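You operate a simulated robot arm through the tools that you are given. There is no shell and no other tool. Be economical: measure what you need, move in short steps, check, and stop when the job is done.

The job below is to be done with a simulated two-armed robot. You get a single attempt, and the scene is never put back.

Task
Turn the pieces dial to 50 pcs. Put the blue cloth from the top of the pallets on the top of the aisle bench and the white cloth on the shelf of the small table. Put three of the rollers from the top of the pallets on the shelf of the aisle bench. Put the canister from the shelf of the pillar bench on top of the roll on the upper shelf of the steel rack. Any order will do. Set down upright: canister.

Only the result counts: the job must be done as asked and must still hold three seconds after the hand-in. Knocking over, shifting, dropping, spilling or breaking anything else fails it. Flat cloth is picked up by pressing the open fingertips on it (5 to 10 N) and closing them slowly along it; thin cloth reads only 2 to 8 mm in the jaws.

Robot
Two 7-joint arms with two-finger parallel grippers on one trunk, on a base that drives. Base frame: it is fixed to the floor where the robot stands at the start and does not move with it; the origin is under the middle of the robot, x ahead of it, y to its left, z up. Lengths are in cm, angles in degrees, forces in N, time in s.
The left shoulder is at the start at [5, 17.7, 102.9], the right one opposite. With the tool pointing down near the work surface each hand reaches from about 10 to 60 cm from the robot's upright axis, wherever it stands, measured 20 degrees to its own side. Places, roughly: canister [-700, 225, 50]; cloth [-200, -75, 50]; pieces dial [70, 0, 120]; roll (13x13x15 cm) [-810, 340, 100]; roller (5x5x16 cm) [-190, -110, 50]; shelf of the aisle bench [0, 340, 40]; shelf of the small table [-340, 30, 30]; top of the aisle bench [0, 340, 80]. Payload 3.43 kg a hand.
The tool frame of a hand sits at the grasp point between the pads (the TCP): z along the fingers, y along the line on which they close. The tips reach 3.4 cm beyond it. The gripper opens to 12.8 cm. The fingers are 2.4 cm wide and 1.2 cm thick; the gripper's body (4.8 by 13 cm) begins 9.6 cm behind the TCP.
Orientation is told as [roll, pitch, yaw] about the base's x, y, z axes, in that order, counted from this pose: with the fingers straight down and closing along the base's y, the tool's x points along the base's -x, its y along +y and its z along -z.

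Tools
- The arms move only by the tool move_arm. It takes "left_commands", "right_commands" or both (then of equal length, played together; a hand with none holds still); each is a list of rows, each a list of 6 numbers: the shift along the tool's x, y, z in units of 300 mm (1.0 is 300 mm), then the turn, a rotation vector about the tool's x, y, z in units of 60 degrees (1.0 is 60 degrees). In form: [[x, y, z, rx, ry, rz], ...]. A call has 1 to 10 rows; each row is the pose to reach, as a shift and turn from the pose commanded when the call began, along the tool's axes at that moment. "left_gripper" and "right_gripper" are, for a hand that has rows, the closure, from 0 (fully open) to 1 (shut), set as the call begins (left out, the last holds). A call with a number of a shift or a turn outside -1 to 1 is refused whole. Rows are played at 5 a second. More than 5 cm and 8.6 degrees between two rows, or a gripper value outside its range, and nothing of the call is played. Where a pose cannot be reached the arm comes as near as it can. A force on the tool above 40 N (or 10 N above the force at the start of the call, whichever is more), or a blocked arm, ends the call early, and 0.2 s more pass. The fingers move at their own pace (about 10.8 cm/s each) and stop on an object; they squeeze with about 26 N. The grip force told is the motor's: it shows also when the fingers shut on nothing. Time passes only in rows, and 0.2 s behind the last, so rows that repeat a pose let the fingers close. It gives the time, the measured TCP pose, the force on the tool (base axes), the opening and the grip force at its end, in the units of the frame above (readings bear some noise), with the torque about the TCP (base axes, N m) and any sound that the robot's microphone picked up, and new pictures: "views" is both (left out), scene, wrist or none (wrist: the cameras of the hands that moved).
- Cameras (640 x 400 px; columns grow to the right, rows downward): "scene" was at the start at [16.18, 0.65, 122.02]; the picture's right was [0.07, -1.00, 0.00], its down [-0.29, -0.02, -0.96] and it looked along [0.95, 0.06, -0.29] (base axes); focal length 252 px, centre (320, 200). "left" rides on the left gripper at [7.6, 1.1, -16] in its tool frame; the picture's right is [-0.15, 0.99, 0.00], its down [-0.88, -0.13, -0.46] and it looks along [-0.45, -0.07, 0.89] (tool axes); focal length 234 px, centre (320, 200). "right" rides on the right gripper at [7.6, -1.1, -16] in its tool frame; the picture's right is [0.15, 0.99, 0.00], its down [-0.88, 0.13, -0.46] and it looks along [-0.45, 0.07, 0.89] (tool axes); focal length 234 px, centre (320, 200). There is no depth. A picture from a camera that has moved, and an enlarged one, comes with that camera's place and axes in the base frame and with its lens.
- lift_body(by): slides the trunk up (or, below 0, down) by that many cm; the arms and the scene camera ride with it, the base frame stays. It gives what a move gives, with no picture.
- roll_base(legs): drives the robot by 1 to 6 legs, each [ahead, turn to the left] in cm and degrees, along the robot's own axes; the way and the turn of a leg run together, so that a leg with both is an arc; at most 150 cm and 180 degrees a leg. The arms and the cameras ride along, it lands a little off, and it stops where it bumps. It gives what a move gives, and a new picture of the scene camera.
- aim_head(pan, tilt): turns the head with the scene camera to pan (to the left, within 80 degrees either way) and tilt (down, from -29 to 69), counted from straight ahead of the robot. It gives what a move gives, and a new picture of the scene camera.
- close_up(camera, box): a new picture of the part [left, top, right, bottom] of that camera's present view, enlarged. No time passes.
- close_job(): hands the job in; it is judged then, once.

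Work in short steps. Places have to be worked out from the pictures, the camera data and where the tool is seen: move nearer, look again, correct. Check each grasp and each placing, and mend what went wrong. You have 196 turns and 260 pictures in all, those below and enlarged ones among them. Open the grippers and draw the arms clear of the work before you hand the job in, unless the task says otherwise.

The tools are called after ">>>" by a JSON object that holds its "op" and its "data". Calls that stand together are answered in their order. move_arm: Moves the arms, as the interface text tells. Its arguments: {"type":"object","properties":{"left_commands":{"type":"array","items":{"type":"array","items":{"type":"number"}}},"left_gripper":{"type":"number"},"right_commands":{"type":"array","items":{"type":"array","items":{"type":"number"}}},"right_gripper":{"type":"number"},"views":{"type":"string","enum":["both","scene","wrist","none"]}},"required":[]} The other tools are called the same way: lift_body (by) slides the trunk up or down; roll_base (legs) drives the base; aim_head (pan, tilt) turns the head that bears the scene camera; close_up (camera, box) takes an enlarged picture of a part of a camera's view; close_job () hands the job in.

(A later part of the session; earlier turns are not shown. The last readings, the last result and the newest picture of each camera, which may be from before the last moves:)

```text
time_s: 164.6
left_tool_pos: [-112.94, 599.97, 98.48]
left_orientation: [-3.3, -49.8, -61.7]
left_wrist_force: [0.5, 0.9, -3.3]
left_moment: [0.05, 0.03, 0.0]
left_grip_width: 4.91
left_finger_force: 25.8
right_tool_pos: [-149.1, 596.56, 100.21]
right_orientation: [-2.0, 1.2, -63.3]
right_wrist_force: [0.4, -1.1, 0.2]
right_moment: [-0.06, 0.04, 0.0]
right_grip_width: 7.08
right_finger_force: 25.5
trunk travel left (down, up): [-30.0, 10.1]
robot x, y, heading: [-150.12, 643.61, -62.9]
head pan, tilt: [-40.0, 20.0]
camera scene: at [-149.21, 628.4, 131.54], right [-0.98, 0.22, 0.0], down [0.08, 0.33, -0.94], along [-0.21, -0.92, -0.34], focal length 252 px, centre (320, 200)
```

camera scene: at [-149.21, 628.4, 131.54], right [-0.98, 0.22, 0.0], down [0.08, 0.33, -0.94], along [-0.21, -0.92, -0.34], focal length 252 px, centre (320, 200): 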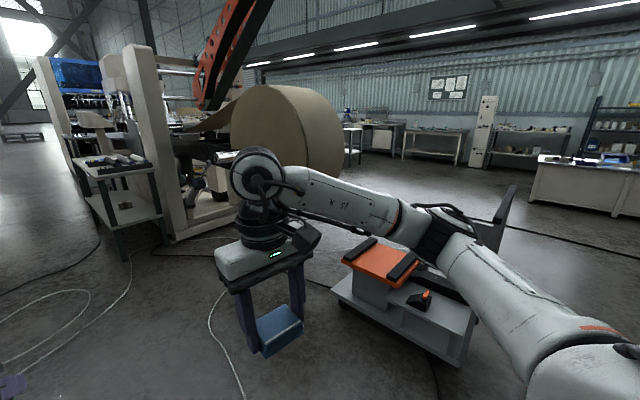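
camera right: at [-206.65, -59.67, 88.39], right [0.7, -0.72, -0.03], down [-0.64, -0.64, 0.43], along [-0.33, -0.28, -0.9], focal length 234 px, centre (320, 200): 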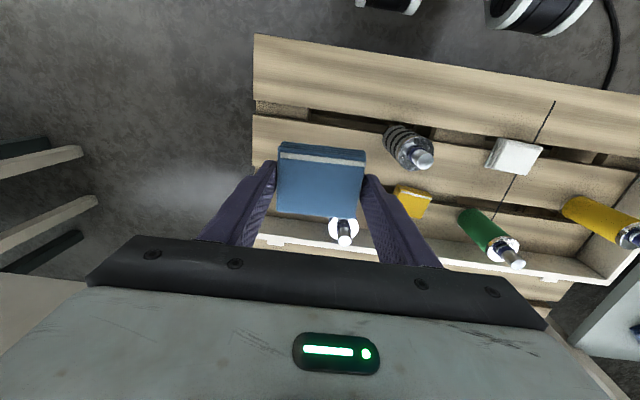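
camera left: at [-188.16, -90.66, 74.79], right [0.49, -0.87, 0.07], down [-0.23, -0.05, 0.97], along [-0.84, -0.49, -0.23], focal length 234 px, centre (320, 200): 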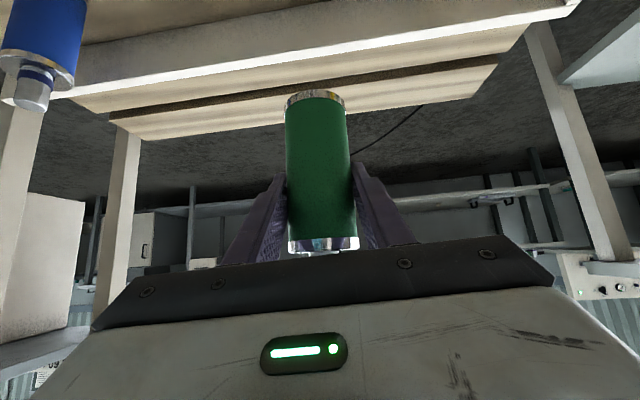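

A bench with a shelf is visible beside the line. I look straight ahead.

>>> {"op": "aim_head", "data": {"pan": 0, "tilt": 22}}

```text
time_s: 165.7
left_tool_pos: [-113.0, 600.05, 98.33]
left_orientation: [-3.4, -49.8, -61.6]
left_wrist_force: [1.0, -0.5, -3.3]
left_moment: [0.04, 0.03, -0.01]
left_grip_width: 4.89
left_finger_force: 26.1
right_tool_pos: [-149.09, 596.54, 100.35]
right_orientation: [-2.1, 1.1, -63.3]
right_wrist_force: [0.7, 0.3, -1.1]
right_moment: [0.0, -0.02, -0.03]
right_grip_width: 7.08
right_finger_force: 25.9
trunk travel left (down, up): [-30.0, 10.1]
robot x, y, heading: [-150.04, 643.54, -62.9]
head pan, tilt: [0.0, 22.0]
camera scene: at [-142.9, 629.23, 131.22], right [-0.89, -0.46, 0.0], down [-0.17, 0.33, -0.93], along [0.42, -0.82, -0.37], focal length 252 px, centre (320, 200)
```

scene: 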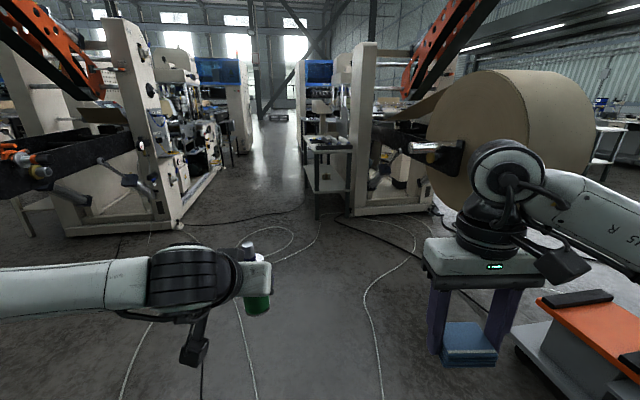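

The bench stands on the right side of the aisle with its near corner at about (-17,395). I drive into the aisle.

>>> {"op": "roll_base", "data": {"legs": [[0, 16.5], [150, 0], [70, 0], [0, -8]]}}

```text
time_s: 178.2
left_tool_pos: [49.78, 446.64, 98.35]
left_orientation: [-3.4, -49.9, -52.0]
left_wrist_force: [-0.4, 0.3, -4.0]
left_moment: [0.02, 0.0, -0.01]
left_grip_width: 4.86
left_finger_force: 25.9
right_tool_pos: [14.77, 437.2, 100.25]
right_orientation: [-2.1, 1.0, -53.6]
right_wrist_force: [-0.2, -0.8, 0.5]
right_moment: [0.0, -0.05, -0.01]
right_grip_width: 7.1
right_finger_force: 25.8
trunk travel left (down, up): [-30.0, 10.1]
robot x, y, heading: [5.55, 483.3, -52.7]
head pan, tilt: [0.0, 22.0]
camera scene: at [15.3, 470.46, 131.22], right [-0.8, -0.6, 0.0], down [-0.23, 0.3, -0.93], along [0.56, -0.74, -0.37], focal length 252 px, centre (320, 200)
```

scene: 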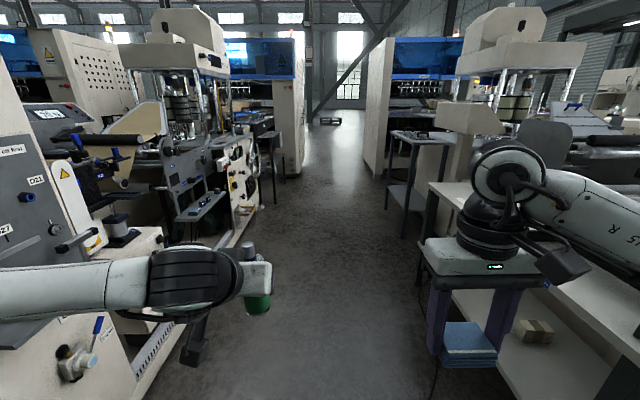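

I look at the bench on my right before driving alongside it.

>>> {"op": "aim_head", "data": {"pan": -62, "tilt": 35}}

```text
time_s: 179.6
left_tool_pos: [49.71, 446.72, 98.5]
left_orientation: [-3.3, -49.9, -51.9]
left_wrist_force: [0.4, 0.5, -3.3]
left_moment: [0.04, 0.0, 0.02]
left_grip_width: 4.87
left_finger_force: 25.9
right_tool_pos: [14.77, 437.19, 100.33]
right_orientation: [-2.1, 1.1, -53.6]
right_wrist_force: [-0.5, -0.8, -0.3]
right_moment: [-0.03, -0.01, 0.05]
right_grip_width: 7.11
right_finger_force: 26.5
trunk travel left (down, up): [-30.0, 10.1]
robot x, y, heading: [5.52, 483.67, -53.1]
head pan, tilt: [-62.0, 35.0]
camera scene: at [6.04, 469.92, 129.16], right [-0.91, 0.42, 0.0], down [0.24, 0.52, -0.82], along [-0.35, -0.74, -0.57], focal length 252 px, centre (320, 200)
```

scene: 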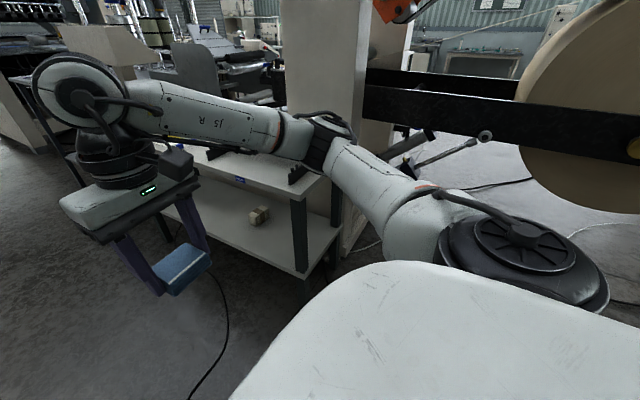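

Bench confirmed (shelf at z≈40, top about 80). I drive alongside to its middle and turn to face it.

>>> {"op": "roll_base", "data": {"legs": [[105, 0]]}}

>>> {"op": "aim_head", "data": {"pan": 0, "tilt": 42}}

>>> {"op": "roll_base", "data": {"legs": [[0, -91]]}}

```text
time_s: 185.0
left_tool_pos: [112.23, 362.24, 98.39]
left_orientation: [-3.3, -49.9, -52.4]
left_wrist_force: [0.4, 0.4, -3.7]
left_moment: [0.03, 0.01, -0.02]
left_grip_width: 4.85
left_finger_force: 25.6
right_tool_pos: [76.95, 352.98, 100.2]
right_orientation: [-2.0, 1.0, -54.0]
right_wrist_force: [-0.4, -0.3, -0.3]
right_moment: [0.03, -0.04, 0.02]
right_grip_width: 7.09
right_finger_force: 26.0
trunk travel left (down, up): [-30.0, 10.1]
robot x, y, heading: [68.45, 399.37, -53.5]
head pan, tilt: [-62.0, 35.0]
camera scene: at [68.7, 385.81, 129.15], right [-0.9, 0.43, 0.0], down [0.25, 0.52, -0.82], along [-0.35, -0.74, -0.57], focal length 252 px, centre (320, 200)
```

scene: 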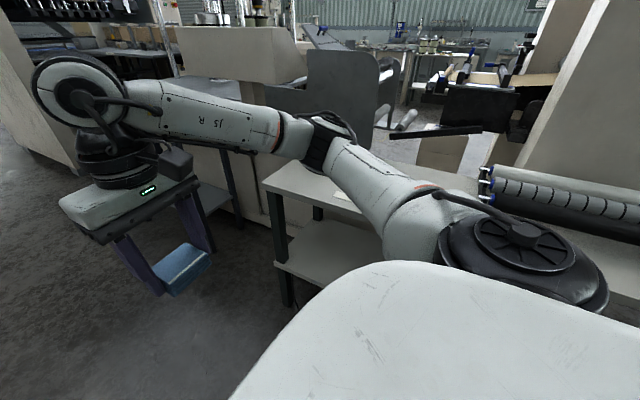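

```text
time_s: 186.3
left_tool_pos: [112.26, 362.43, 98.42]
left_orientation: [-3.3, -49.8, -52.4]
left_wrist_force: [0.0, 0.2, -3.1]
left_moment: [0.02, 0.03, 0.03]
left_grip_width: 4.89
left_finger_force: 26.1
right_tool_pos: [77.17, 353.01, 100.17]
right_orientation: [-1.9, 1.1, -54.1]
right_wrist_force: [0.2, 0.7, 0.3]
right_moment: [0.0, 0.05, -0.01]
right_grip_width: 7.11
right_finger_force: 26.0
trunk travel left (down, up): [-30.0, 10.1]
robot x, y, heading: [68.42, 399.61, -53.4]
head pan, tilt: [0.0, 42.0]
camera scene: at [77.45, 387.05, 128.11], right [-0.8, -0.59, 0.0], down [-0.4, 0.54, -0.74], along [0.44, -0.6, -0.67], focal length 252 px, centre (320, 200)
```

scene: 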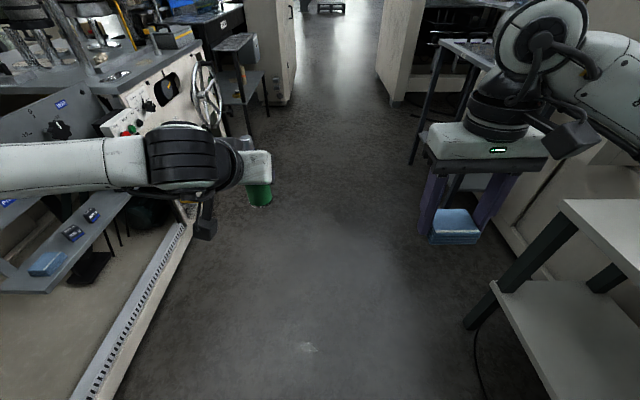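

```text
time_s: 190.6
left_tool_pos: [30.32, 356.36, 98.41]
left_orientation: [-3.5, -49.9, -143.5]
left_wrist_force: [0.2, -0.2, -3.4]
left_moment: [0.0, 0.0, -0.02]
left_grip_width: 4.89
left_finger_force: 26.3
right_tool_pos: [21.85, 391.68, 100.15]
right_orientation: [-2.0, 1.1, -145.3]
right_wrist_force: [-0.2, 0.2, -1.5]
right_moment: [0.01, 0.0, -0.01]
right_grip_width: 7.1
right_finger_force: 25.9
trunk travel left (down, up): [-30.0, 10.1]
robot x, y, heading: [68.22, 399.62, -144.5]
head pan, tilt: [0.0, 42.0]
camera scene: at [55.72, 390.53, 128.1], right [-0.58, 0.82, 0.0], down [0.55, 0.39, -0.74], along [-0.61, -0.43, -0.67], focal length 252 px, centre (320, 200)
```

scene: 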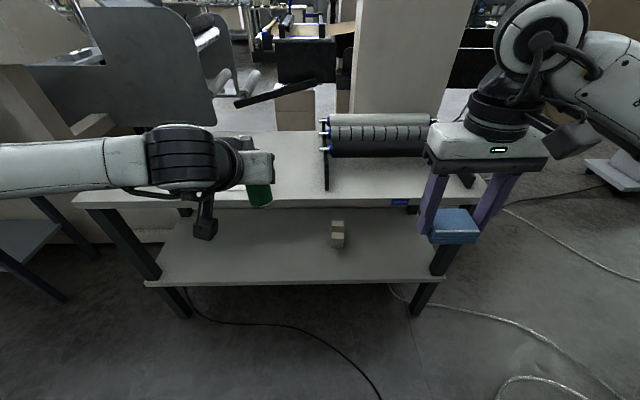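

The bench is in front: top z≈80, a roller device on its right part, free space on the left part; the shelf is empty except for a small box. I shift the robot left by about 28 cm for the free part.

>>> {"op": "roll_base", "data": {"legs": [[0, 69], [29.5, 0], [0, -68.5]]}}

```text
time_s: 198.5
left_tool_pos: [38.51, 327.21, 98.46]
left_orientation: [-3.4, -49.9, -142.5]
left_wrist_force: [-0.9, -0.5, -3.7]
left_moment: [0.0, -0.07, 0.0]
left_grip_width: 4.83
left_finger_force: 25.3
right_tool_pos: [29.27, 362.28, 100.08]
right_orientation: [-2.0, 1.1, -144.2]
right_wrist_force: [-0.4, 0.0, -0.4]
right_moment: [0.0, 0.0, -0.02]
right_grip_width: 7.1
right_finger_force: 25.9
trunk travel left (down, up): [-30.0, 10.1]
robot x, y, heading: [75.95, 371.11, -143.8]
head pan, tilt: [0.0, 42.0]
camera scene: at [63.14, 361.82, 128.1], right [-0.59, 0.8, 0.0], down [0.54, 0.4, -0.74], along [-0.6, -0.44, -0.67], focal length 252 px, centre (320, 200)
```

scene: 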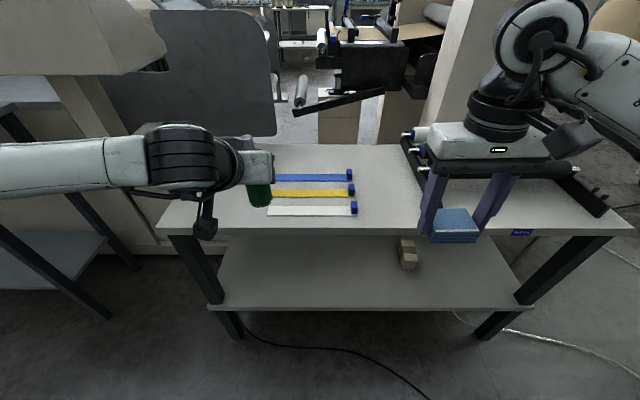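

On the top lie three strips (s 20–51 along the edge) and the roller device (s≥70). I judge a free spot for the cloth at s≈59, about 7 cm in from the front edge. I drive ahead 17 cm.

>>> {"op": "roll_base", "data": {"legs": [[17, 0]]}}

>>> {"op": "aim_head", "data": {"pan": -8, "tilt": 55}}

```text
time_s: 200.0
left_tool_pos: [24.92, 317.24, 98.43]
left_orientation: [-3.3, -49.7, -142.5]
left_wrist_force: [-0.7, 0.3, -3.9]
left_moment: [0.01, 0.0, 0.01]
left_grip_width: 4.82
left_finger_force: 26.1
right_tool_pos: [15.51, 352.2, 100.17]
right_orientation: [-2.0, 1.0, -144.3]
right_wrist_force: [-0.9, 0.1, -1.0]
right_moment: [0.0, -0.01, 0.01]
right_grip_width: 7.08
right_finger_force: 26.1
trunk travel left (down, up): [-30.0, 10.1]
robot x, y, heading: [62.03, 361.03, -144.0]
head pan, tilt: [0.0, 42.0]
camera scene: at [49.54, 351.76, 128.09], right [-0.59, 0.8, 0.0], down [0.54, 0.4, -0.74], along [-0.6, -0.44, -0.67], focal length 252 px, centre (320, 200)
```

scene: 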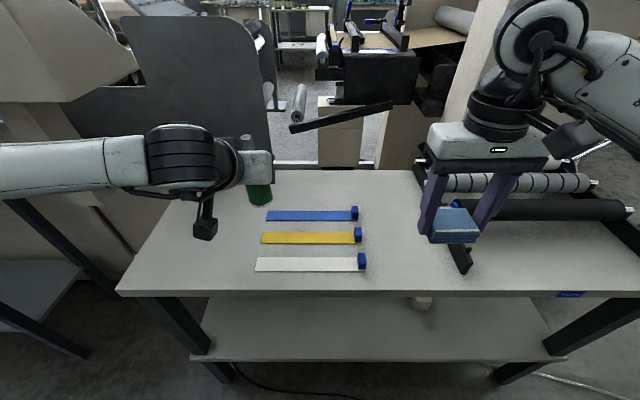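

```text
time_s: 200.8
left_tool_pos: [24.99, 317.16, 98.31]
left_orientation: [-3.4, -49.8, -142.6]
left_wrist_force: [-1.6, -0.3, -3.6]
left_moment: [0.03, 0.0, 0.01]
left_grip_width: 4.87
left_finger_force: 26.0
right_tool_pos: [15.68, 352.3, 100.24]
right_orientation: [-2.0, 1.1, -144.2]
right_wrist_force: [-1.6, -0.8, -0.4]
right_moment: [0.03, -0.03, 0.02]
right_grip_width: 7.09
right_finger_force: 25.6
trunk travel left (down, up): [-30.0, 10.1]
robot x, y, heading: [62.35, 361.04, -143.3]
head pan, tilt: [-8.0, 55.0]
camera scene: at [49.98, 353.33, 126.34], right [-0.48, 0.88, 0.0], down [0.72, 0.39, -0.57], along [-0.5, -0.27, -0.82], focal length 252 px, centre (320, 200)
```

scene: 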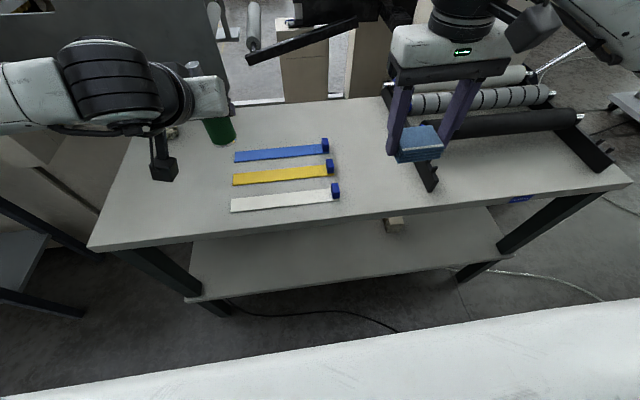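

The free spot between the white strip's knob and the device's foot is around (11.2,348.4). I move the right hand there and down to z 86.

>>> {"op": "move_arm", "data": {"right_commands": [[-0.05, 0.005, 0.0, 0, 0, 0], [-0.12, 0.01, 0.05, 0, 0, 0], [-0.197, 0.018, 0.15, 0, 0, 0], [-0.197, 0.018, 0.3, 0, 0, 0], [-0.197, 0.018, 0.4, 0, 0, 0], [-0.197, 0.018, 0.473, 0, 0, 0]], "views": "both"}}

```text
time_s: 202.2
left_tool_pos: [25.04, 317.16, 98.35]
left_orientation: [-3.3, -49.8, -142.5]
left_wrist_force: [0.9, 0.0, -2.7]
left_moment: [-0.02, -0.02, 0.03]
left_grip_width: 4.81
left_finger_force: 26.4
right_tool_pos: [11.33, 349.0, 85.92]
right_orientation: [-2.1, 1.0, -144.1]
right_wrist_force: [0.1, 0.0, 0.0]
right_moment: [-0.01, -0.02, -0.03]
right_grip_width: 7.1
right_finger_force: 26.3
trunk travel left (down, up): [-30.0, 10.1]
robot x, y, heading: [61.82, 361.16, -143.7]
head pan, tilt: [-8.0, 55.0]
camera scene: at [49.97, 353.34, 126.33], right [-0.48, 0.88, 0.0], down [0.72, 0.39, -0.57], along [-0.5, -0.27, -0.82], focal length 252 px, centre (320, 200)
camera right: at [16.83, 353.69, 102.05], right [0.7, -0.72, -0.03], down [-0.63, -0.64, 0.44], along [-0.33, -0.28, -0.9], focal length 234 px, centre (320, 200)
```

scene: 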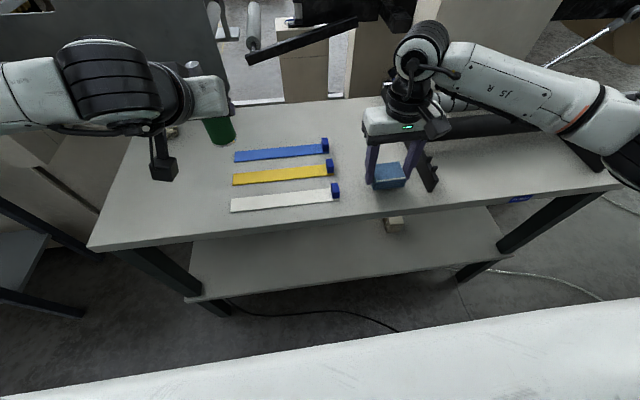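
right: 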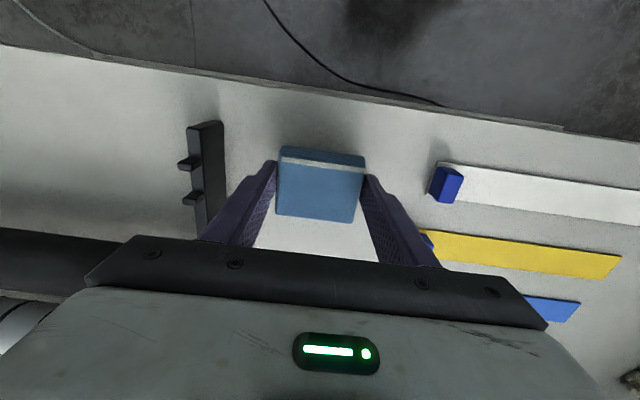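

Space is clear on both sides. I lower 1.5 cm and check for contact.

>>> {"op": "move_arm", "data": {"right_commands": [[0, 0, 0.02, 0, 0, 0], [0, 0, 0.035, 0, 0, 0], [0, 0, 0.05, 0, 0, 0]], "views": "none"}}

>>> {"op": "move_arm", "data": {"right_commands": [[0, 0, 0.008, 0, 0, 0], [0, 0, 0.017, 0, 0, 0]], "views": "none"}}

```text
time_s: 202.9
left_tool_pos: [24.99, 317.19, 98.3]
left_orientation: [-3.3, -49.8, -142.5]
left_wrist_force: [0.0, 0.1, -4.3]
left_moment: [0.0, 0.0, 0.01]
left_grip_width: 4.85
left_finger_force: 26.3
right_tool_pos: [11.17, 348.95, 84.5]
right_orientation: [-2.0, 1.1, -144.2]
right_wrist_force: [0.1, -1.4, -0.4]
right_moment: [0.0, 0.0, 0.04]
right_grip_width: 7.08
right_finger_force: 26.0
trunk travel left (down, up): [-30.0, 10.1]
robot x, y, heading: [62.74, 360.97, -143.5]
head pan, tilt: [-8.0, 55.0]
```

```text
time_s: 203.6
left_tool_pos: [25.07, 317.22, 98.34]
left_orientation: [-3.4, -49.8, -142.5]
left_wrist_force: [-0.8, 1.9, -4.3]
left_moment: [-0.01, -0.08, 0.0]
left_grip_width: 4.84
left_finger_force: 25.4
right_tool_pos: [11.25, 348.95, 83.97]
right_orientation: [-2.1, 1.0, -144.2]
right_wrist_force: [0.7, 0.1, 0.3]
right_moment: [0.02, -0.01, -0.02]
right_grip_width: 7.07
right_finger_force: 26.1
trunk travel left (down, up): [-30.0, 10.1]
robot x, y, heading: [62.17, 360.89, -143.6]
head pan, tilt: [-8.0, 55.0]
```

No contact yet; I continue in 0.4 cm steps.

>>> {"op": "move_arm", "data": {"right_commands": [[0, 0, 0.007, 0, 0, 0], [0, 0, 0.014, 0, 0, 0]], "views": "none"}}

>>> {"op": "move_arm", "data": {"right_commands": [[0, 0, 0.007, 0, 0, 0], [0, 0, 0.014, 0, 0, 0]], "views": "wrist"}}

```text
time_s: 204.2
left_tool_pos: [25.06, 317.26, 98.51]
left_orientation: [-3.4, -49.9, -142.4]
left_wrist_force: [-0.6, -0.7, -4.2]
left_moment: [0.0, -0.03, 0.0]
left_grip_width: 4.86
left_finger_force: 25.7
right_tool_pos: [11.27, 349.04, 83.77]
right_orientation: [-1.9, 0.9, -144.3]
right_wrist_force: [-0.1, 2.3, 11.5]
right_moment: [-0.1, -0.49, 0.07]
right_grip_width: 7.11
right_finger_force: 25.6
trunk travel left (down, up): [-30.0, 10.1]
robot x, y, heading: [62.15, 360.99, -143.6]
head pan, tilt: [-8.0, 55.0]
```

```text
time_s: 204.8
left_tool_pos: [25.03, 317.34, 98.58]
left_orientation: [-3.5, -49.9, -142.5]
left_wrist_force: [-0.1, -0.3, -3.3]
left_moment: [0.03, 0.01, -0.01]
left_grip_width: 4.85
left_finger_force: 26.0
right_tool_pos: [11.12, 348.95, 83.56]
right_orientation: [-1.9, 0.6, -144.2]
right_wrist_force: [-0.5, 4.5, 31.8]
right_moment: [-0.42, -0.78, 0.16]
right_grip_width: 7.12
right_finger_force: 26.3
trunk travel left (down, up): [-30.0, 10.1]
robot x, y, heading: [62.1, 361.43, -143.8]
head pan, tilt: [-8.0, 55.0]
camera right: at [16.82, 353.73, 99.61], right [0.7, -0.72, -0.03], down [-0.63, -0.64, 0.44], along [-0.34, -0.29, -0.9], focal length 234 px, centre (320, 200)
```

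right: 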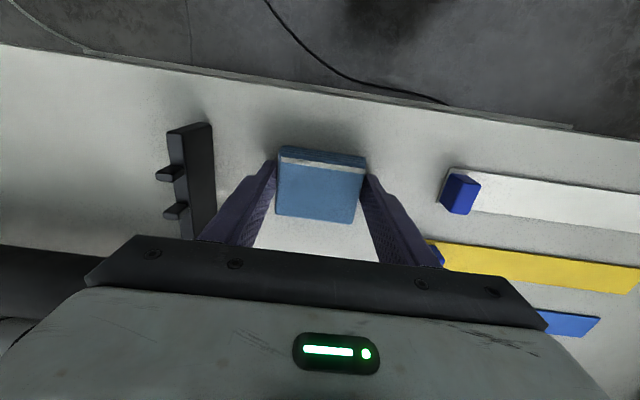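

The cloth is on the top. I raise slightly to unload, open to 9 cm, and lift away.

>>> {"op": "move_arm", "data": {"right_commands": [[0, 0, -0.016, 0, 0, 0], [0, 0, -0.016, 0, 0, 0]], "views": "none"}}

>>> {"op": "move_arm", "data": {"right_commands": [[0, 0, 0, 0, 0, 0], [0, 0, 0, 0, 0, 0], [0, 0, -0.05, 0, 0, 0], [0, 0, -0.15, 0, 0, 0], [0, 0, -0.3, 0, 0, 0], [0, 0, -0.45, 0, 0, 0], [0.1, 0, -0.55, 0, 0, 0]], "right_gripper": 0.28, "views": "both"}}

```text
time_s: 205.3
left_tool_pos: [25.03, 317.18, 98.42]
left_orientation: [-3.3, -49.8, -142.5]
left_wrist_force: [-0.2, 0.2, -3.9]
left_moment: [0.04, 0.01, -0.02]
left_grip_width: 4.81
left_finger_force: 25.6
right_tool_pos: [11.13, 348.98, 83.65]
right_orientation: [-1.9, 1.1, -144.2]
right_wrist_force: [-2.9, -3.6, 12.4]
right_moment: [-0.57, -0.02, -0.17]
right_grip_width: 7.12
right_finger_force: 25.9
trunk travel left (down, up): [-30.0, 10.1]
robot x, y, heading: [61.83, 361.1, -143.6]
head pan, tilt: [-8.0, 55.0]
```

```text
time_s: 206.9
left_tool_pos: [25.0, 317.2, 98.45]
left_orientation: [-3.4, -49.8, -142.5]
left_wrist_force: [0.0, -0.5, -3.8]
left_moment: [-0.02, -0.03, 0.02]
left_grip_width: 4.81
left_finger_force: 25.7
right_tool_pos: [13.6, 350.18, 100.39]
right_orientation: [-2.0, 1.1, -144.2]
right_wrist_force: [0.1, 0.4, -0.3]
right_moment: [0.01, 0.02, -0.02]
right_grip_width: 9.22
right_finger_force: 0.2
trunk travel left (down, up): [-30.0, 10.1]
robot x, y, heading: [62.08, 360.72, -143.4]
head pan, tilt: [-8.0, 55.0]
camera scene: at [50.01, 353.37, 126.34], right [-0.48, 0.88, 0.0], down [0.72, 0.39, -0.57], along [-0.5, -0.27, -0.82], focal length 252 px, centre (320, 200)
camera right: at [19.23, 354.74, 116.39], right [0.7, -0.72, -0.03], down [-0.64, -0.64, 0.43], along [-0.33, -0.28, -0.9], focal length 234 px, centre (320, 200)
```

scene: 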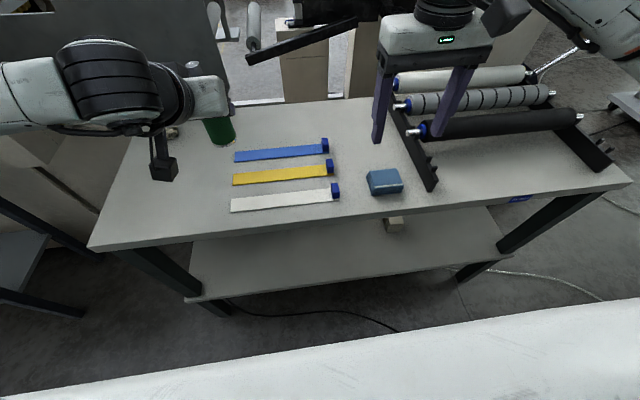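
right: 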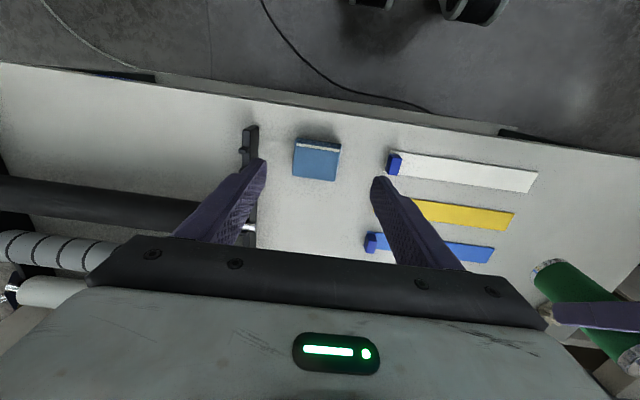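

The blue cloth lies well. Now the roller for the shelf: I back off 35 cm, lower the trunk, and pull the right hand back.

>>> {"op": "roll_base", "data": {"legs": [[-35, 0]]}}

>>> {"op": "lift_body", "data": {"by": -28}}

>>> {"op": "move_arm", "data": {"right_commands": [[0.12, 0, -0.1, 0, 0, 0], [0.24, 0, -0.2, 0, 0, 0], [0.36, 0, -0.3, 0, 0, 0], [0.48, 0, -0.3, 0, 0, 0], [0.6, 0, -0.3, 0, 0, 0]], "views": "none"}}

>>> {"op": "aim_head", "data": {"pan": 10, "tilt": 40}}

```text
time_s: 209.2
left_tool_pos: [52.47, 337.57, 98.46]
left_orientation: [-3.4, -49.9, -142.7]
left_wrist_force: [0.1, 0.7, -2.6]
left_moment: [-0.01, -0.03, -0.03]
left_grip_width: 4.81
left_finger_force: 26.0
right_tool_pos: [41.25, 370.52, 100.29]
right_orientation: [-2.0, 1.0, -144.3]
right_wrist_force: [0.8, -0.5, -0.4]
right_moment: [0.02, 0.03, -0.01]
right_grip_width: 9.23
right_finger_force: 0.1
trunk travel left (down, up): [-30.0, 10.1]
robot x, y, heading: [89.46, 381.34, -143.8]
head pan, tilt: [-8.0, 55.0]
camera scene: at [77.6, 373.7, 126.34], right [-0.47, 0.88, 0.0], down [0.72, 0.39, -0.57], along [-0.51, -0.27, -0.82], focal length 252 px, centre (320, 200)
```

scene: 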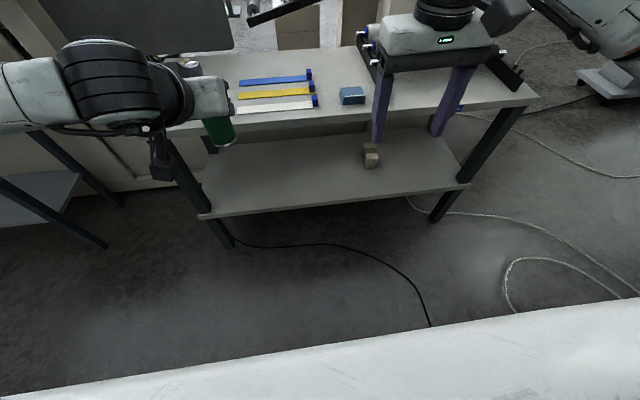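

```text
time_s: 212.0
left_tool_pos: [52.48, 337.66, 70.4]
left_orientation: [-3.4, -49.7, -142.6]
left_wrist_force: [1.5, -0.1, -2.3]
left_moment: [0.02, -0.03, 0.01]
left_grip_width: 4.85
left_finger_force: 26.1
right_tool_pos: [41.19, 370.55, 72.19]
right_orientation: [-2.1, 1.0, -144.2]
right_wrist_force: [-0.1, -0.7, -0.1]
right_moment: [0.01, 0.02, -0.01]
right_grip_width: 9.23
right_finger_force: 0.1
trunk travel left (down, up): [-2.0, 38.1]
robot x, y, heading: [89.79, 380.81, -143.9]
head pan, tilt: [-8.0, 55.0]
```

```text
time_s: 213.2
left_tool_pos: [52.44, 337.8, 70.38]
left_orientation: [-3.5, -49.8, -142.7]
left_wrist_force: [-0.4, -0.5, -3.1]
left_moment: [0.02, 0.01, 0.0]
left_grip_width: 4.83
left_finger_force: 25.5
right_tool_pos: [55.83, 380.66, 81.47]
right_orientation: [-2.0, 1.1, -144.4]
right_wrist_force: [-0.2, -0.4, 0.3]
right_moment: [0.03, 0.01, 0.0]
right_grip_width: 9.22
right_finger_force: 0.1
trunk travel left (down, up): [-2.0, 38.1]
robot x, y, heading: [89.55, 381.17, -143.5]
head pan, tilt: [-8.0, 55.0]
```

```text
time_s: 214.0
left_tool_pos: [52.46, 337.61, 70.55]
left_orientation: [-3.5, -49.8, -142.6]
left_wrist_force: [0.2, -0.3, -3.0]
left_moment: [-0.02, -0.04, 0.01]
left_grip_width: 4.83
left_finger_force: 26.3
right_tool_pos: [55.75, 380.6, 81.53]
right_orientation: [-1.8, 1.1, -144.3]
right_wrist_force: [0.2, 0.2, -0.6]
right_moment: [0.0, 0.04, -0.01]
right_grip_width: 9.21
right_finger_force: 0.0
trunk travel left (down, up): [-2.0, 38.1]
robot x, y, heading: [89.44, 381.03, -143.7]
head pan, tilt: [10.0, 40.0]
camera scene: at [78.04, 370.96, 100.39], right [-0.72, 0.69, 0.0], down [0.45, 0.46, -0.77], along [-0.53, -0.55, -0.64], focal length 252 px, centre (320, 200)
```

scene: 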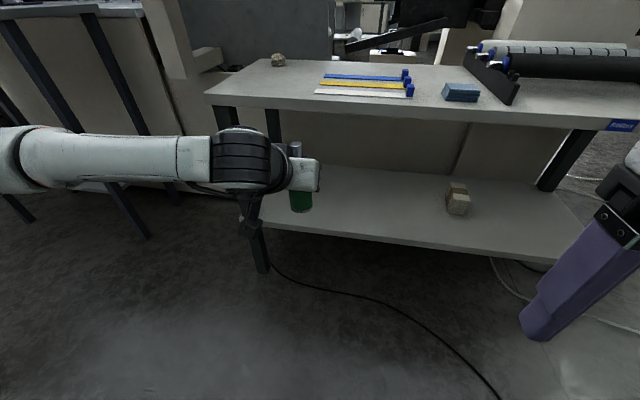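

The shelf is at about z≈35.5. I lower the left hand so the roller's base is ~2 cm above shelf level, in front of the bench.

>>> {"op": "move_arm", "data": {"left_commands": [[0.1, 0, 0.084, 0, 0, 0], [0.2, 0, 0.168, 0, 0, 0], [0.3, 0, 0.252, 0, 0, 0], [0.4, 0, 0.336, 0, 0, 0], [0.5, 0, 0.42, 0, 0, 0], [0.58, 0, 0.487, 0, 0, 0], [0.651, 0, 0.547, 0, 0, 0]], "views": "both"}}

```text
time_s: 215.6
left_tool_pos: [51.67, 338.61, 44.97]
left_orientation: [-3.0, -49.5, -142.7]
left_wrist_force: [-0.1, -0.2, -2.4]
left_moment: [0.02, -0.05, -0.01]
left_grip_width: 4.82
left_finger_force: 26.4
right_tool_pos: [55.85, 380.57, 81.63]
right_orientation: [-2.1, 1.1, -144.3]
right_wrist_force: [0.0, 0.0, -0.1]
right_moment: [-0.01, 0.0, 0.02]
right_grip_width: 9.25
right_finger_force: 0.1
trunk travel left (down, up): [-2.0, 38.1]
robot x, y, heading: [89.52, 381.26, -143.6]
head pan, tilt: [10.0, 40.0]
camera scene: at [78.05, 370.94, 100.4], right [-0.72, 0.69, 0.0], down [0.44, 0.46, -0.77], along [-0.53, -0.55, -0.64], focal length 252 px, centre (320, 200)
camera left: at [66.45, 347.45, 49.43], right [0.49, -0.87, 0.08], down [-0.24, -0.05, 0.97], along [-0.84, -0.49, -0.23], focal length 234 px, centre (320, 200)
```

scene: 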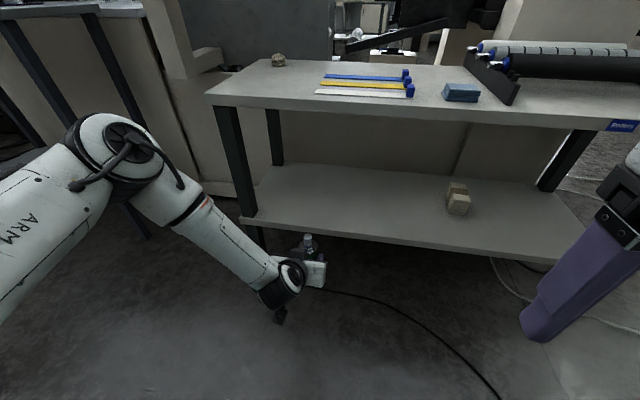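
left: 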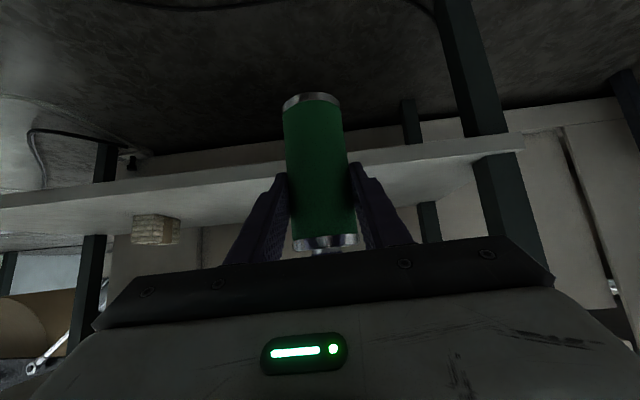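

The elbow is now raised on the left. I check its place relative to the bench before driving in.

>>> {"op": "aim_head", "data": {"pan": 40, "tilt": 45}}

```text
time_s: 216.6
left_tool_pos: [51.8, 338.83, 45.02]
left_orientation: [-3.0, -49.6, -142.7]
left_wrist_force: [-0.6, -0.1, -4.4]
left_moment: [0.01, -0.02, -0.01]
left_grip_width: 4.8
left_finger_force: 26.0
right_tool_pos: [55.84, 380.75, 81.53]
right_orientation: [-2.1, 1.1, -144.3]
right_wrist_force: [-0.3, -0.6, -1.0]
right_moment: [-0.03, 0.03, -0.01]
right_grip_width: 9.25
right_finger_force: 0.1
trunk travel left (down, up): [-2.0, 38.1]
robot x, y, heading: [89.66, 381.38, -143.5]
head pan, tilt: [40.0, 45.0]
camera scene: at [81.98, 369.19, 99.67], right [-0.97, 0.24, 0.0], down [0.17, 0.69, -0.71], along [-0.17, -0.69, -0.71], focal length 252 px, centre (320, 200)
```

scene: 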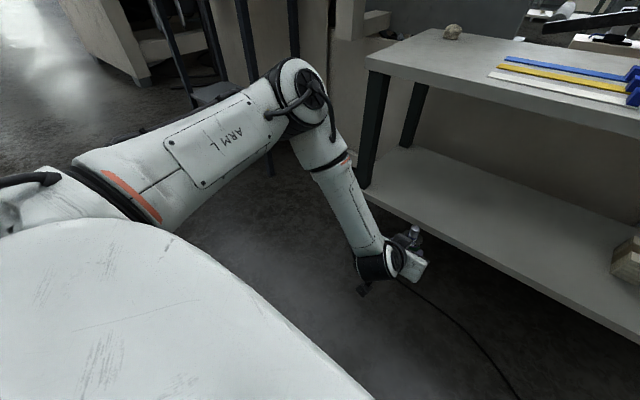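

The elbow sits about 14 cm behind the grasp point, so there is clearance. I drive forward 27.5 cm to bring the roller over the shelf.

>>> {"op": "aim_head", "data": {"pan": 25, "tilt": 45}}

>>> {"op": "roll_base", "data": {"legs": [[20, 0]]}}

```text
time_s: 217.3
left_tool_pos: [51.84, 338.9, 45.11]
left_orientation: [-3.0, -49.5, -142.7]
left_wrist_force: [0.3, 0.2, -3.0]
left_moment: [0.05, -0.03, -0.01]
left_grip_width: 4.84
left_finger_force: 25.8
right_tool_pos: [55.85, 380.75, 81.54]
right_orientation: [-2.0, 1.1, -144.3]
right_wrist_force: [0.1, -0.3, -0.6]
right_moment: [-0.01, -0.04, -0.02]
right_grip_width: 9.23
right_finger_force: 0.1
trunk travel left (down, up): [-2.0, 38.1]
robot x, y, heading: [89.26, 381.33, -144.0]
head pan, tilt: [25.0, 45.0]
camera scene: at [80.02, 369.96, 99.67], right [-0.88, 0.48, 0.0], down [0.34, 0.62, -0.71], along [-0.34, -0.62, -0.71], focal length 252 px, centre (320, 200)
```

scene: 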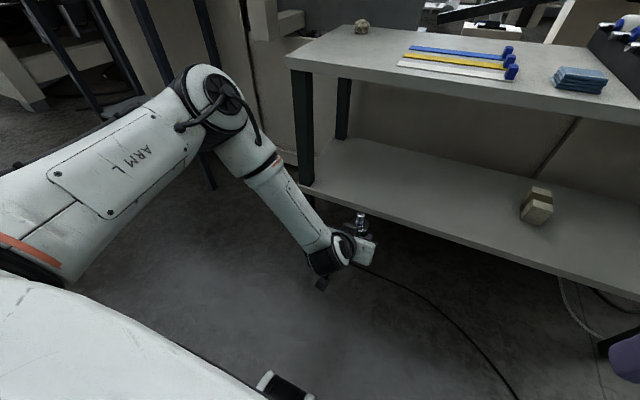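

```text
time_s: 218.9
left_tool_pos: [35.69, 326.83, 45.01]
left_orientation: [-3.0, -49.6, -142.6]
left_wrist_force: [0.4, 1.0, -3.8]
left_moment: [-0.02, -0.05, -0.01]
left_grip_width: 4.81
left_finger_force: 25.8
right_tool_pos: [39.73, 368.73, 81.57]
right_orientation: [-1.9, 1.0, -144.2]
right_wrist_force: [-0.4, -0.5, 0.1]
right_moment: [0.0, 0.0, 0.02]
right_grip_width: 9.22
right_finger_force: 0.1
trunk travel left (down, up): [-2.0, 38.1]
robot x, y, heading: [73.69, 369.43, -143.6]
head pan, tilt: [25.0, 45.0]
camera scene: at [63.94, 358.11, 99.67], right [-0.88, 0.48, 0.0], down [0.34, 0.62, -0.71], along [-0.34, -0.62, -0.71], focal length 252 px, centre (320, 200)
```

scene: 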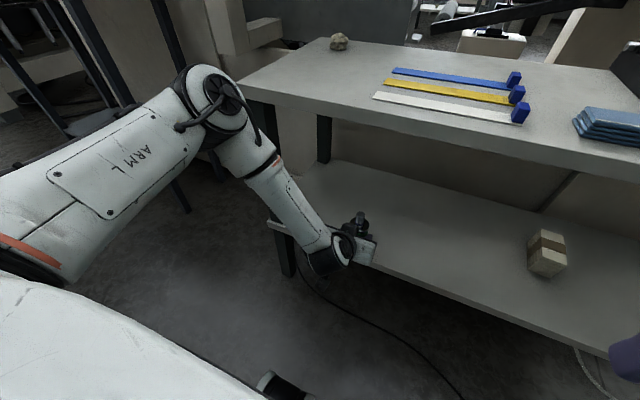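

No contact and the roller is over the shelf's edge. I go on 8 cm.

>>> {"op": "roll_base", "data": {"legs": [[8, 0]]}}

>>> {"op": "close_up", "data": {"camera": "left", "box": [0, 0, 640, 400]}}

```text
time_s: 220.0
left_tool_pos: [29.23, 321.99, 45.02]
left_orientation: [-3.0, -49.4, -142.5]
left_wrist_force: [-0.5, -0.6, -2.7]
left_moment: [0.01, 0.0, -0.03]
left_grip_width: 4.84
left_finger_force: 25.9
right_tool_pos: [33.14, 363.9, 81.66]
right_orientation: [-2.0, 1.2, -144.1]
right_wrist_force: [1.0, 0.1, 0.3]
right_moment: [0.01, 0.06, 0.01]
right_grip_width: 9.21
right_finger_force: 0.0
trunk travel left (down, up): [-2.0, 38.1]
robot x, y, heading: [66.8, 364.85, -143.7]
head pan, tilt: [25.0, 45.0]
camera scene: at [57.46, 353.3, 99.67], right [-0.88, 0.48, 0.0], down [0.34, 0.62, -0.71], along [-0.34, -0.62, -0.71], focal length 252 px, centre (320, 200)
```

scene: 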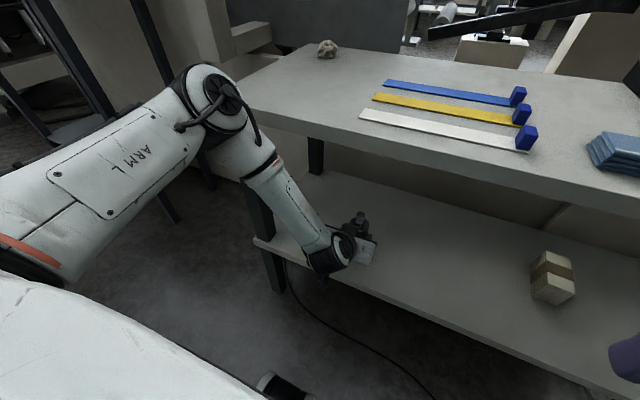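

```text
1.00 times, centred on (320, 200) of left (not enlarged: the box is as wide or as high as the picture)
camera zoom: at [44.02, 330.82, 49.42], right [0.49, -0.87, 0.08], down [-0.24, -0.05, 0.97], along [-0.84, -0.5, -0.23], focal length 234 px, centre (320, 200)
```

zoom: 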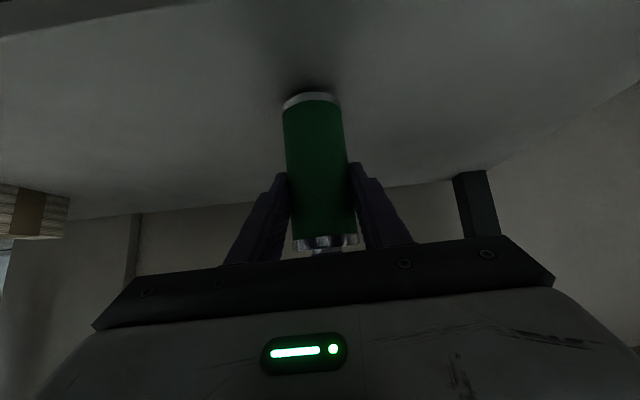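

The roller is over the shelf, a couple of cm up. I lower gently until contact.

>>> {"op": "move_arm", "data": {"left_commands": [[0.013, 0, 0.011, 0, 0, 0], [0.026, 0, 0.021, 0, 0, 0]], "views": "none"}}

>>> {"op": "move_arm", "data": {"left_commands": [[0.007, 0, 0.006, 0, 0, 0], [0.013, 0, 0.011, 0, 0, 0]], "views": "none"}}

>>> {"op": "move_arm", "data": {"left_commands": [[0.007, 0, 0.006, 0, 0, 0], [0.013, 0, 0.011, 0, 0, 0]], "views": "none"}}

```text
time_s: 220.6
left_tool_pos: [29.29, 321.95, 44.14]
left_orientation: [-2.7, -49.2, -142.6]
left_wrist_force: [0.4, 0.2, -2.8]
left_moment: [0.03, -0.02, 0.05]
left_grip_width: 4.83
left_finger_force: 25.6
right_tool_pos: [33.2, 363.93, 81.51]
right_orientation: [-2.0, 1.0, -144.1]
right_wrist_force: [-0.5, -0.2, 0.6]
right_moment: [0.0, -0.03, -0.01]
right_grip_width: 9.23
right_finger_force: 0.1
trunk travel left (down, up): [-2.0, 38.1]
robot x, y, heading: [67.32, 364.51, -143.5]
head pan, tilt: [25.0, 45.0]
```

```text
time_s: 221.2
left_tool_pos: [29.3, 322.08, 43.54]
left_orientation: [-2.5, -49.2, -142.5]
left_wrist_force: [7.3, 2.0, 7.5]
left_moment: [-0.05, -0.44, 0.18]
left_grip_width: 4.83
left_finger_force: 25.6
right_tool_pos: [33.32, 364.02, 81.49]
right_orientation: [-2.0, 1.0, -144.1]
right_wrist_force: [-0.3, -0.1, -0.8]
right_moment: [0.03, 0.0, -0.04]
right_grip_width: 9.22
right_finger_force: 0.0
trunk travel left (down, up): [-2.0, 38.1]
robot x, y, heading: [67.04, 364.6, -143.4]
head pan, tilt: [25.0, 45.0]
```

```text
time_s: 221.8
left_tool_pos: [28.93, 322.18, 43.6]
left_orientation: [-2.5, -49.7, -142.5]
left_wrist_force: [21.4, 4.3, 33.8]
left_moment: [-0.45, -0.89, 0.36]
left_grip_width: 4.83
left_finger_force: 26.1
left hand out of reach, approached as far as the arm can: row 2
right_tool_pos: [33.45, 364.15, 81.54]
right_orientation: [-1.9, 0.9, -144.1]
right_wrist_force: [-0.6, -0.3, 0.2]
right_moment: [-0.01, -0.02, 0.02]
right_grip_width: 9.21
right_finger_force: 0.0
trunk travel left (down, up): [-2.0, 38.1]
robot x, y, heading: [67.04, 364.54, -143.2]
head pan, tilt: [25.0, 45.0]
```

Contact. I ease the load by 0.4 cm, then open.

>>> {"op": "move_arm", "data": {"left_commands": [[-0.011, 0, -0.01, 0, 0, 0], [-0.011, 0, -0.01, 0, 0, 0]], "views": "none"}}

>>> {"op": "move_arm", "data": {"left_commands": [[0, 0, 0, 0, 0, 0], [0, 0, 0, 0, 0, 0], [0, 0, 0, 0, 0, 0]], "left_gripper": 0.3, "views": "wrist"}}

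```text
time_s: 222.4
left_tool_pos: [28.86, 322.08, 43.56]
left_orientation: [-2.5, -49.6, -142.5]
left_wrist_force: [1.2, -9.0, 7.7]
left_moment: [-0.88, 0.09, 0.24]
left_grip_width: 4.81
left_finger_force: 26.2
right_tool_pos: [33.31, 364.0, 81.55]
right_orientation: [-2.1, 1.0, -144.0]
right_wrist_force: [-0.7, 0.5, -0.7]
right_moment: [0.02, 0.0, 0.01]
right_grip_width: 9.2
right_finger_force: 0.0
trunk travel left (down, up): [-2.0, 38.1]
robot x, y, heading: [67.0, 364.5, -143.5]
head pan, tilt: [25.0, 45.0]
```

```text
time_s: 223.2
left_tool_pos: [28.99, 322.34, 43.47]
left_orientation: [-2.7, -49.1, -142.6]
left_wrist_force: [-0.7, 0.1, -0.3]
left_moment: [0.0, -0.01, 0.0]
left_grip_width: 8.93
left_finger_force: 0.1
right_tool_pos: [33.2, 364.06, 81.62]
right_orientation: [-2.1, 1.0, -144.1]
right_wrist_force: [0.0, 0.3, 0.5]
right_moment: [-0.03, 0.0, 0.01]
right_grip_width: 9.24
right_finger_force: 0.1
trunk travel left (down, up): [-2.0, 38.1]
robot x, y, heading: [66.96, 365.09, -143.5]
head pan, tilt: [25.0, 45.0]
camera left: at [43.65, 331.17, 48.06], right [0.5, -0.86, 0.08], down [-0.25, -0.05, 0.97], along [-0.83, -0.5, -0.24], focal length 234 px, centre (320, 200)
```

left: 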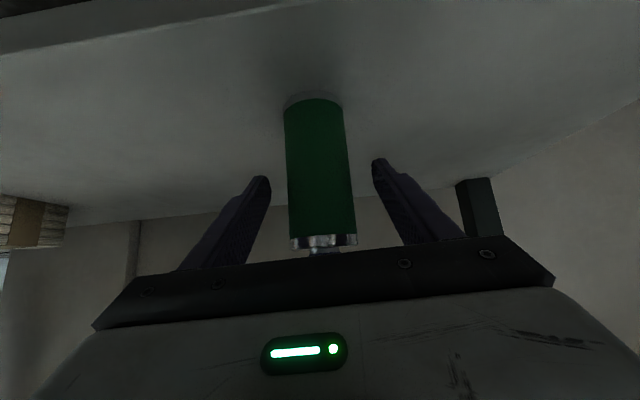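

The roller stands on the shelf. I back the base out straight.

>>> {"op": "roll_base", "data": {"legs": [[-32, 0]]}}

```text
time_s: 225.3
left_tool_pos: [54.51, 340.94, 43.45]
left_orientation: [-2.7, -49.2, -142.3]
left_wrist_force: [0.5, 0.4, -0.8]
left_moment: [0.02, 0.0, 0.02]
left_grip_width: 8.95
left_finger_force: 0.1
right_tool_pos: [58.61, 382.54, 81.47]
right_orientation: [-2.0, 1.2, -143.8]
right_wrist_force: [0.5, 0.5, -0.6]
right_moment: [0.01, 0.01, -0.02]
right_grip_width: 9.21
right_finger_force: 0.0
trunk travel left (down, up): [-2.0, 38.1]
robot x, y, heading: [92.23, 383.6, -143.2]
head pan, tilt: [25.0, 45.0]
camera scene: at [82.87, 372.1, 99.68], right [-0.88, 0.47, 0.0], down [0.34, 0.62, -0.71], along [-0.34, -0.62, -0.71], focal length 252 px, centre (320, 200)
```

scene: 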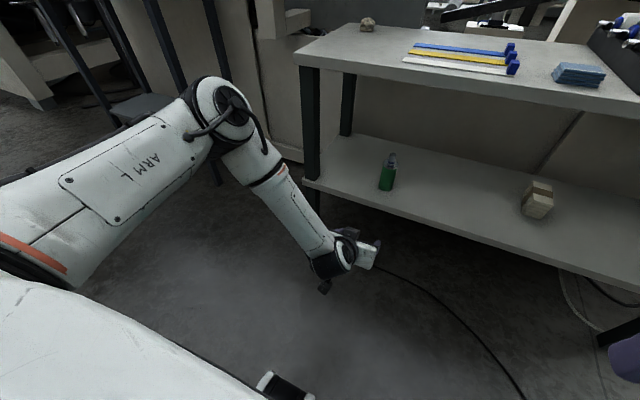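

Green roller stands on the shelf. I raise the left hand and trunk, then retrace the route to the pallets for the next two rollers.

>>> {"op": "move_arm", "data": {"left_commands": [[-0.1, 0, -0.084, 0, 0, 0], [-0.2, 0, -0.168, 0, 0, 0], [-0.3, 0, -0.252, 0, 0, 0], [-0.4, 0, -0.336, 0, 0, 0], [-0.5, 0, -0.42, 0, 0, 0], [-0.58, 0, -0.487, 0, 0, 0], [-0.651, 0, -0.547, 0, 0, 0]], "views": "none"}}

>>> {"op": "lift_body", "data": {"by": 28}}

>>> {"op": "aim_head", "data": {"pan": 0, "tilt": 22}}

>>> {"op": "roll_base", "data": {"legs": [[0, -88], [137, 0], [0, 6.5], [140, 0], [78, 0], [0, 57.5]]}}

```text
time_s: 226.9
left_tool_pos: [55.05, 339.99, 69.2]
left_orientation: [-2.6, -49.2, -142.4]
left_wrist_force: [-0.8, 0.0, -0.3]
left_moment: [-0.02, -0.01, 0.0]
left_grip_width: 8.96
left_finger_force: 0.1
right_tool_pos: [58.66, 382.53, 81.54]
right_orientation: [-1.9, 1.0, -143.9]
right_wrist_force: [0.8, -0.6, 0.2]
right_moment: [0.02, 0.01, 0.0]
right_grip_width: 9.22
right_finger_force: 0.1
trunk travel left (down, up): [-2.0, 38.1]
robot x, y, heading: [92.59, 383.36, -143.2]
head pan, tilt: [25.0, 45.0]
```

```text
time_s: 229.8
left_tool_pos: [54.76, 340.14, 97.18]
left_orientation: [-2.7, -49.2, -142.3]
left_wrist_force: [0.2, 0.1, 0.1]
left_moment: [-0.01, -0.01, -0.01]
left_grip_width: 8.97
left_finger_force: 0.1
right_tool_pos: [58.69, 382.66, 109.47]
right_orientation: [-1.9, 1.1, -143.8]
right_wrist_force: [-1.1, -0.3, -0.3]
right_moment: [-0.01, 0.05, -0.04]
right_grip_width: 9.2
right_finger_force: 0.0
trunk travel left (down, up): [-30.0, 10.1]
robot x, y, heading: [92.66, 383.37, -143.0]
head pan, tilt: [25.0, 45.0]
```

```text
time_s: 230.7
left_tool_pos: [54.86, 340.11, 97.13]
left_orientation: [-2.7, -49.1, -142.3]
left_wrist_force: [-0.1, 0.4, -0.5]
left_moment: [0.0, 0.01, 0.0]
left_grip_width: 8.95
left_finger_force: 0.1
right_tool_pos: [58.64, 382.51, 109.46]
right_orientation: [-2.0, 1.1, -143.9]
right_wrist_force: [0.2, 0.1, 0.9]
right_moment: [0.01, 0.01, 0.02]
right_grip_width: 9.22
right_finger_force: 0.2
trunk travel left (down, up): [-30.0, 10.1]
robot x, y, heading: [92.43, 383.0, -143.1]
head pan, tilt: [0.0, 22.0]
camera scene: at [79.29, 373.71, 131.21], right [-0.6, 0.8, 0.0], down [0.3, 0.22, -0.93], along [-0.74, -0.55, -0.38], focal length 252 px, centre (320, 200)
```

scene: 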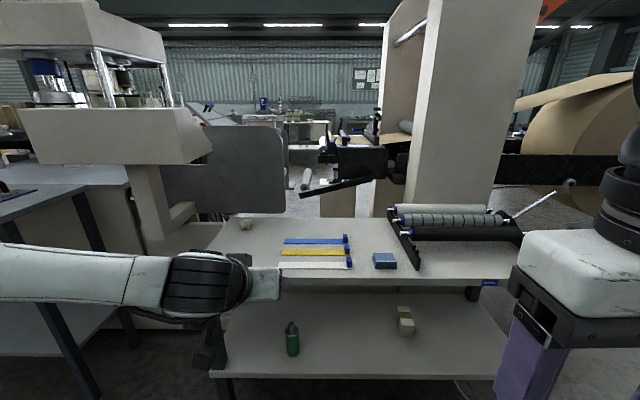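

```text
time_s: 254.9
left_tool_pos: [-196.69, 624.86, 97.06]
left_orientation: [-2.8, -49.1, -165.6]
left_wrist_force: [-0.7, 0.0, 0.4]
left_moment: [0.03, 0.04, 0.02]
left_grip_width: 8.95
left_finger_force: 0.0
right_tool_pos: [-176.5, 662.48, 109.65]
right_orientation: [-2.1, 1.0, -167.2]
right_wrist_force: [0.5, 0.5, 0.0]
right_moment: [0.01, 0.02, 0.03]
right_grip_width: 9.18
right_finger_force: 0.1
trunk travel left (down, up): [-30.0, 10.1]
robot x, y, heading: [-145.08, 650.03, -166.6]
head pan, tilt: [0.0, 22.0]
camera scene: at [-161.02, 645.96, 131.22], right [-0.23, 0.97, 0.0], down [0.36, 0.09, -0.93], along [-0.9, -0.21, -0.37], focal length 252 px, centre (320, 200)
```

scene: 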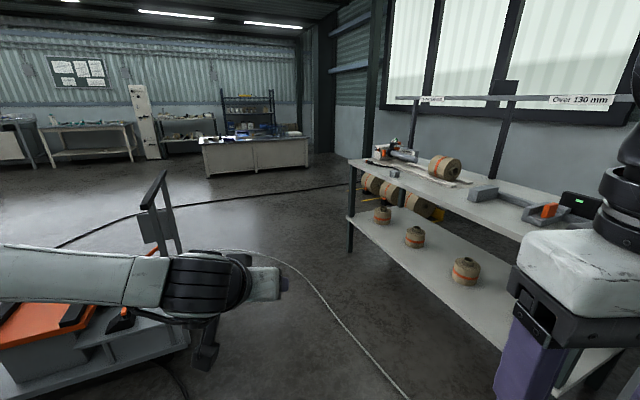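

The wall bench on the right is close, so I keep to the middle between it and the cart, then turn south.

>>> {"op": "roll_base", "data": {"legs": [[0, 5.5], [143, 0], [0, 22], [85, 0], [0, 70], [100, 0]]}}

```text
time_s: 275.5
left_tool_pos: [-272.18, 409.1, 97.06]
left_orientation: [-2.7, -49.2, -66.8]
left_wrist_force: [0.7, -0.3, -0.4]
left_moment: [0.03, -0.02, 0.0]
left_grip_width: 8.94
left_finger_force: 0.1
right_tool_pos: [-312.36, 423.42, 109.52]
right_orientation: [-2.0, 1.1, -68.5]
right_wrist_force: [0.0, 0.2, 0.4]
right_moment: [0.02, -0.01, -0.01]
right_grip_width: 9.25
right_finger_force: 0.1
trunk travel left (down, up): [-30.0, 10.1]
robot x, y, heading: [-304.73, 456.7, -67.9]
head pan, tilt: [0.0, 22.0]
camera scene: at [-298.6, 441.28, 131.22], right [-0.93, -0.38, 0.0], down [-0.14, 0.35, -0.93], along [0.35, -0.86, -0.37], focal length 252 px, centre (320, 200)
```

scene: 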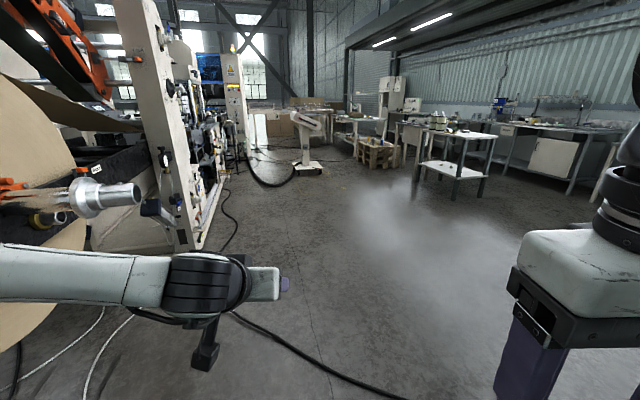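

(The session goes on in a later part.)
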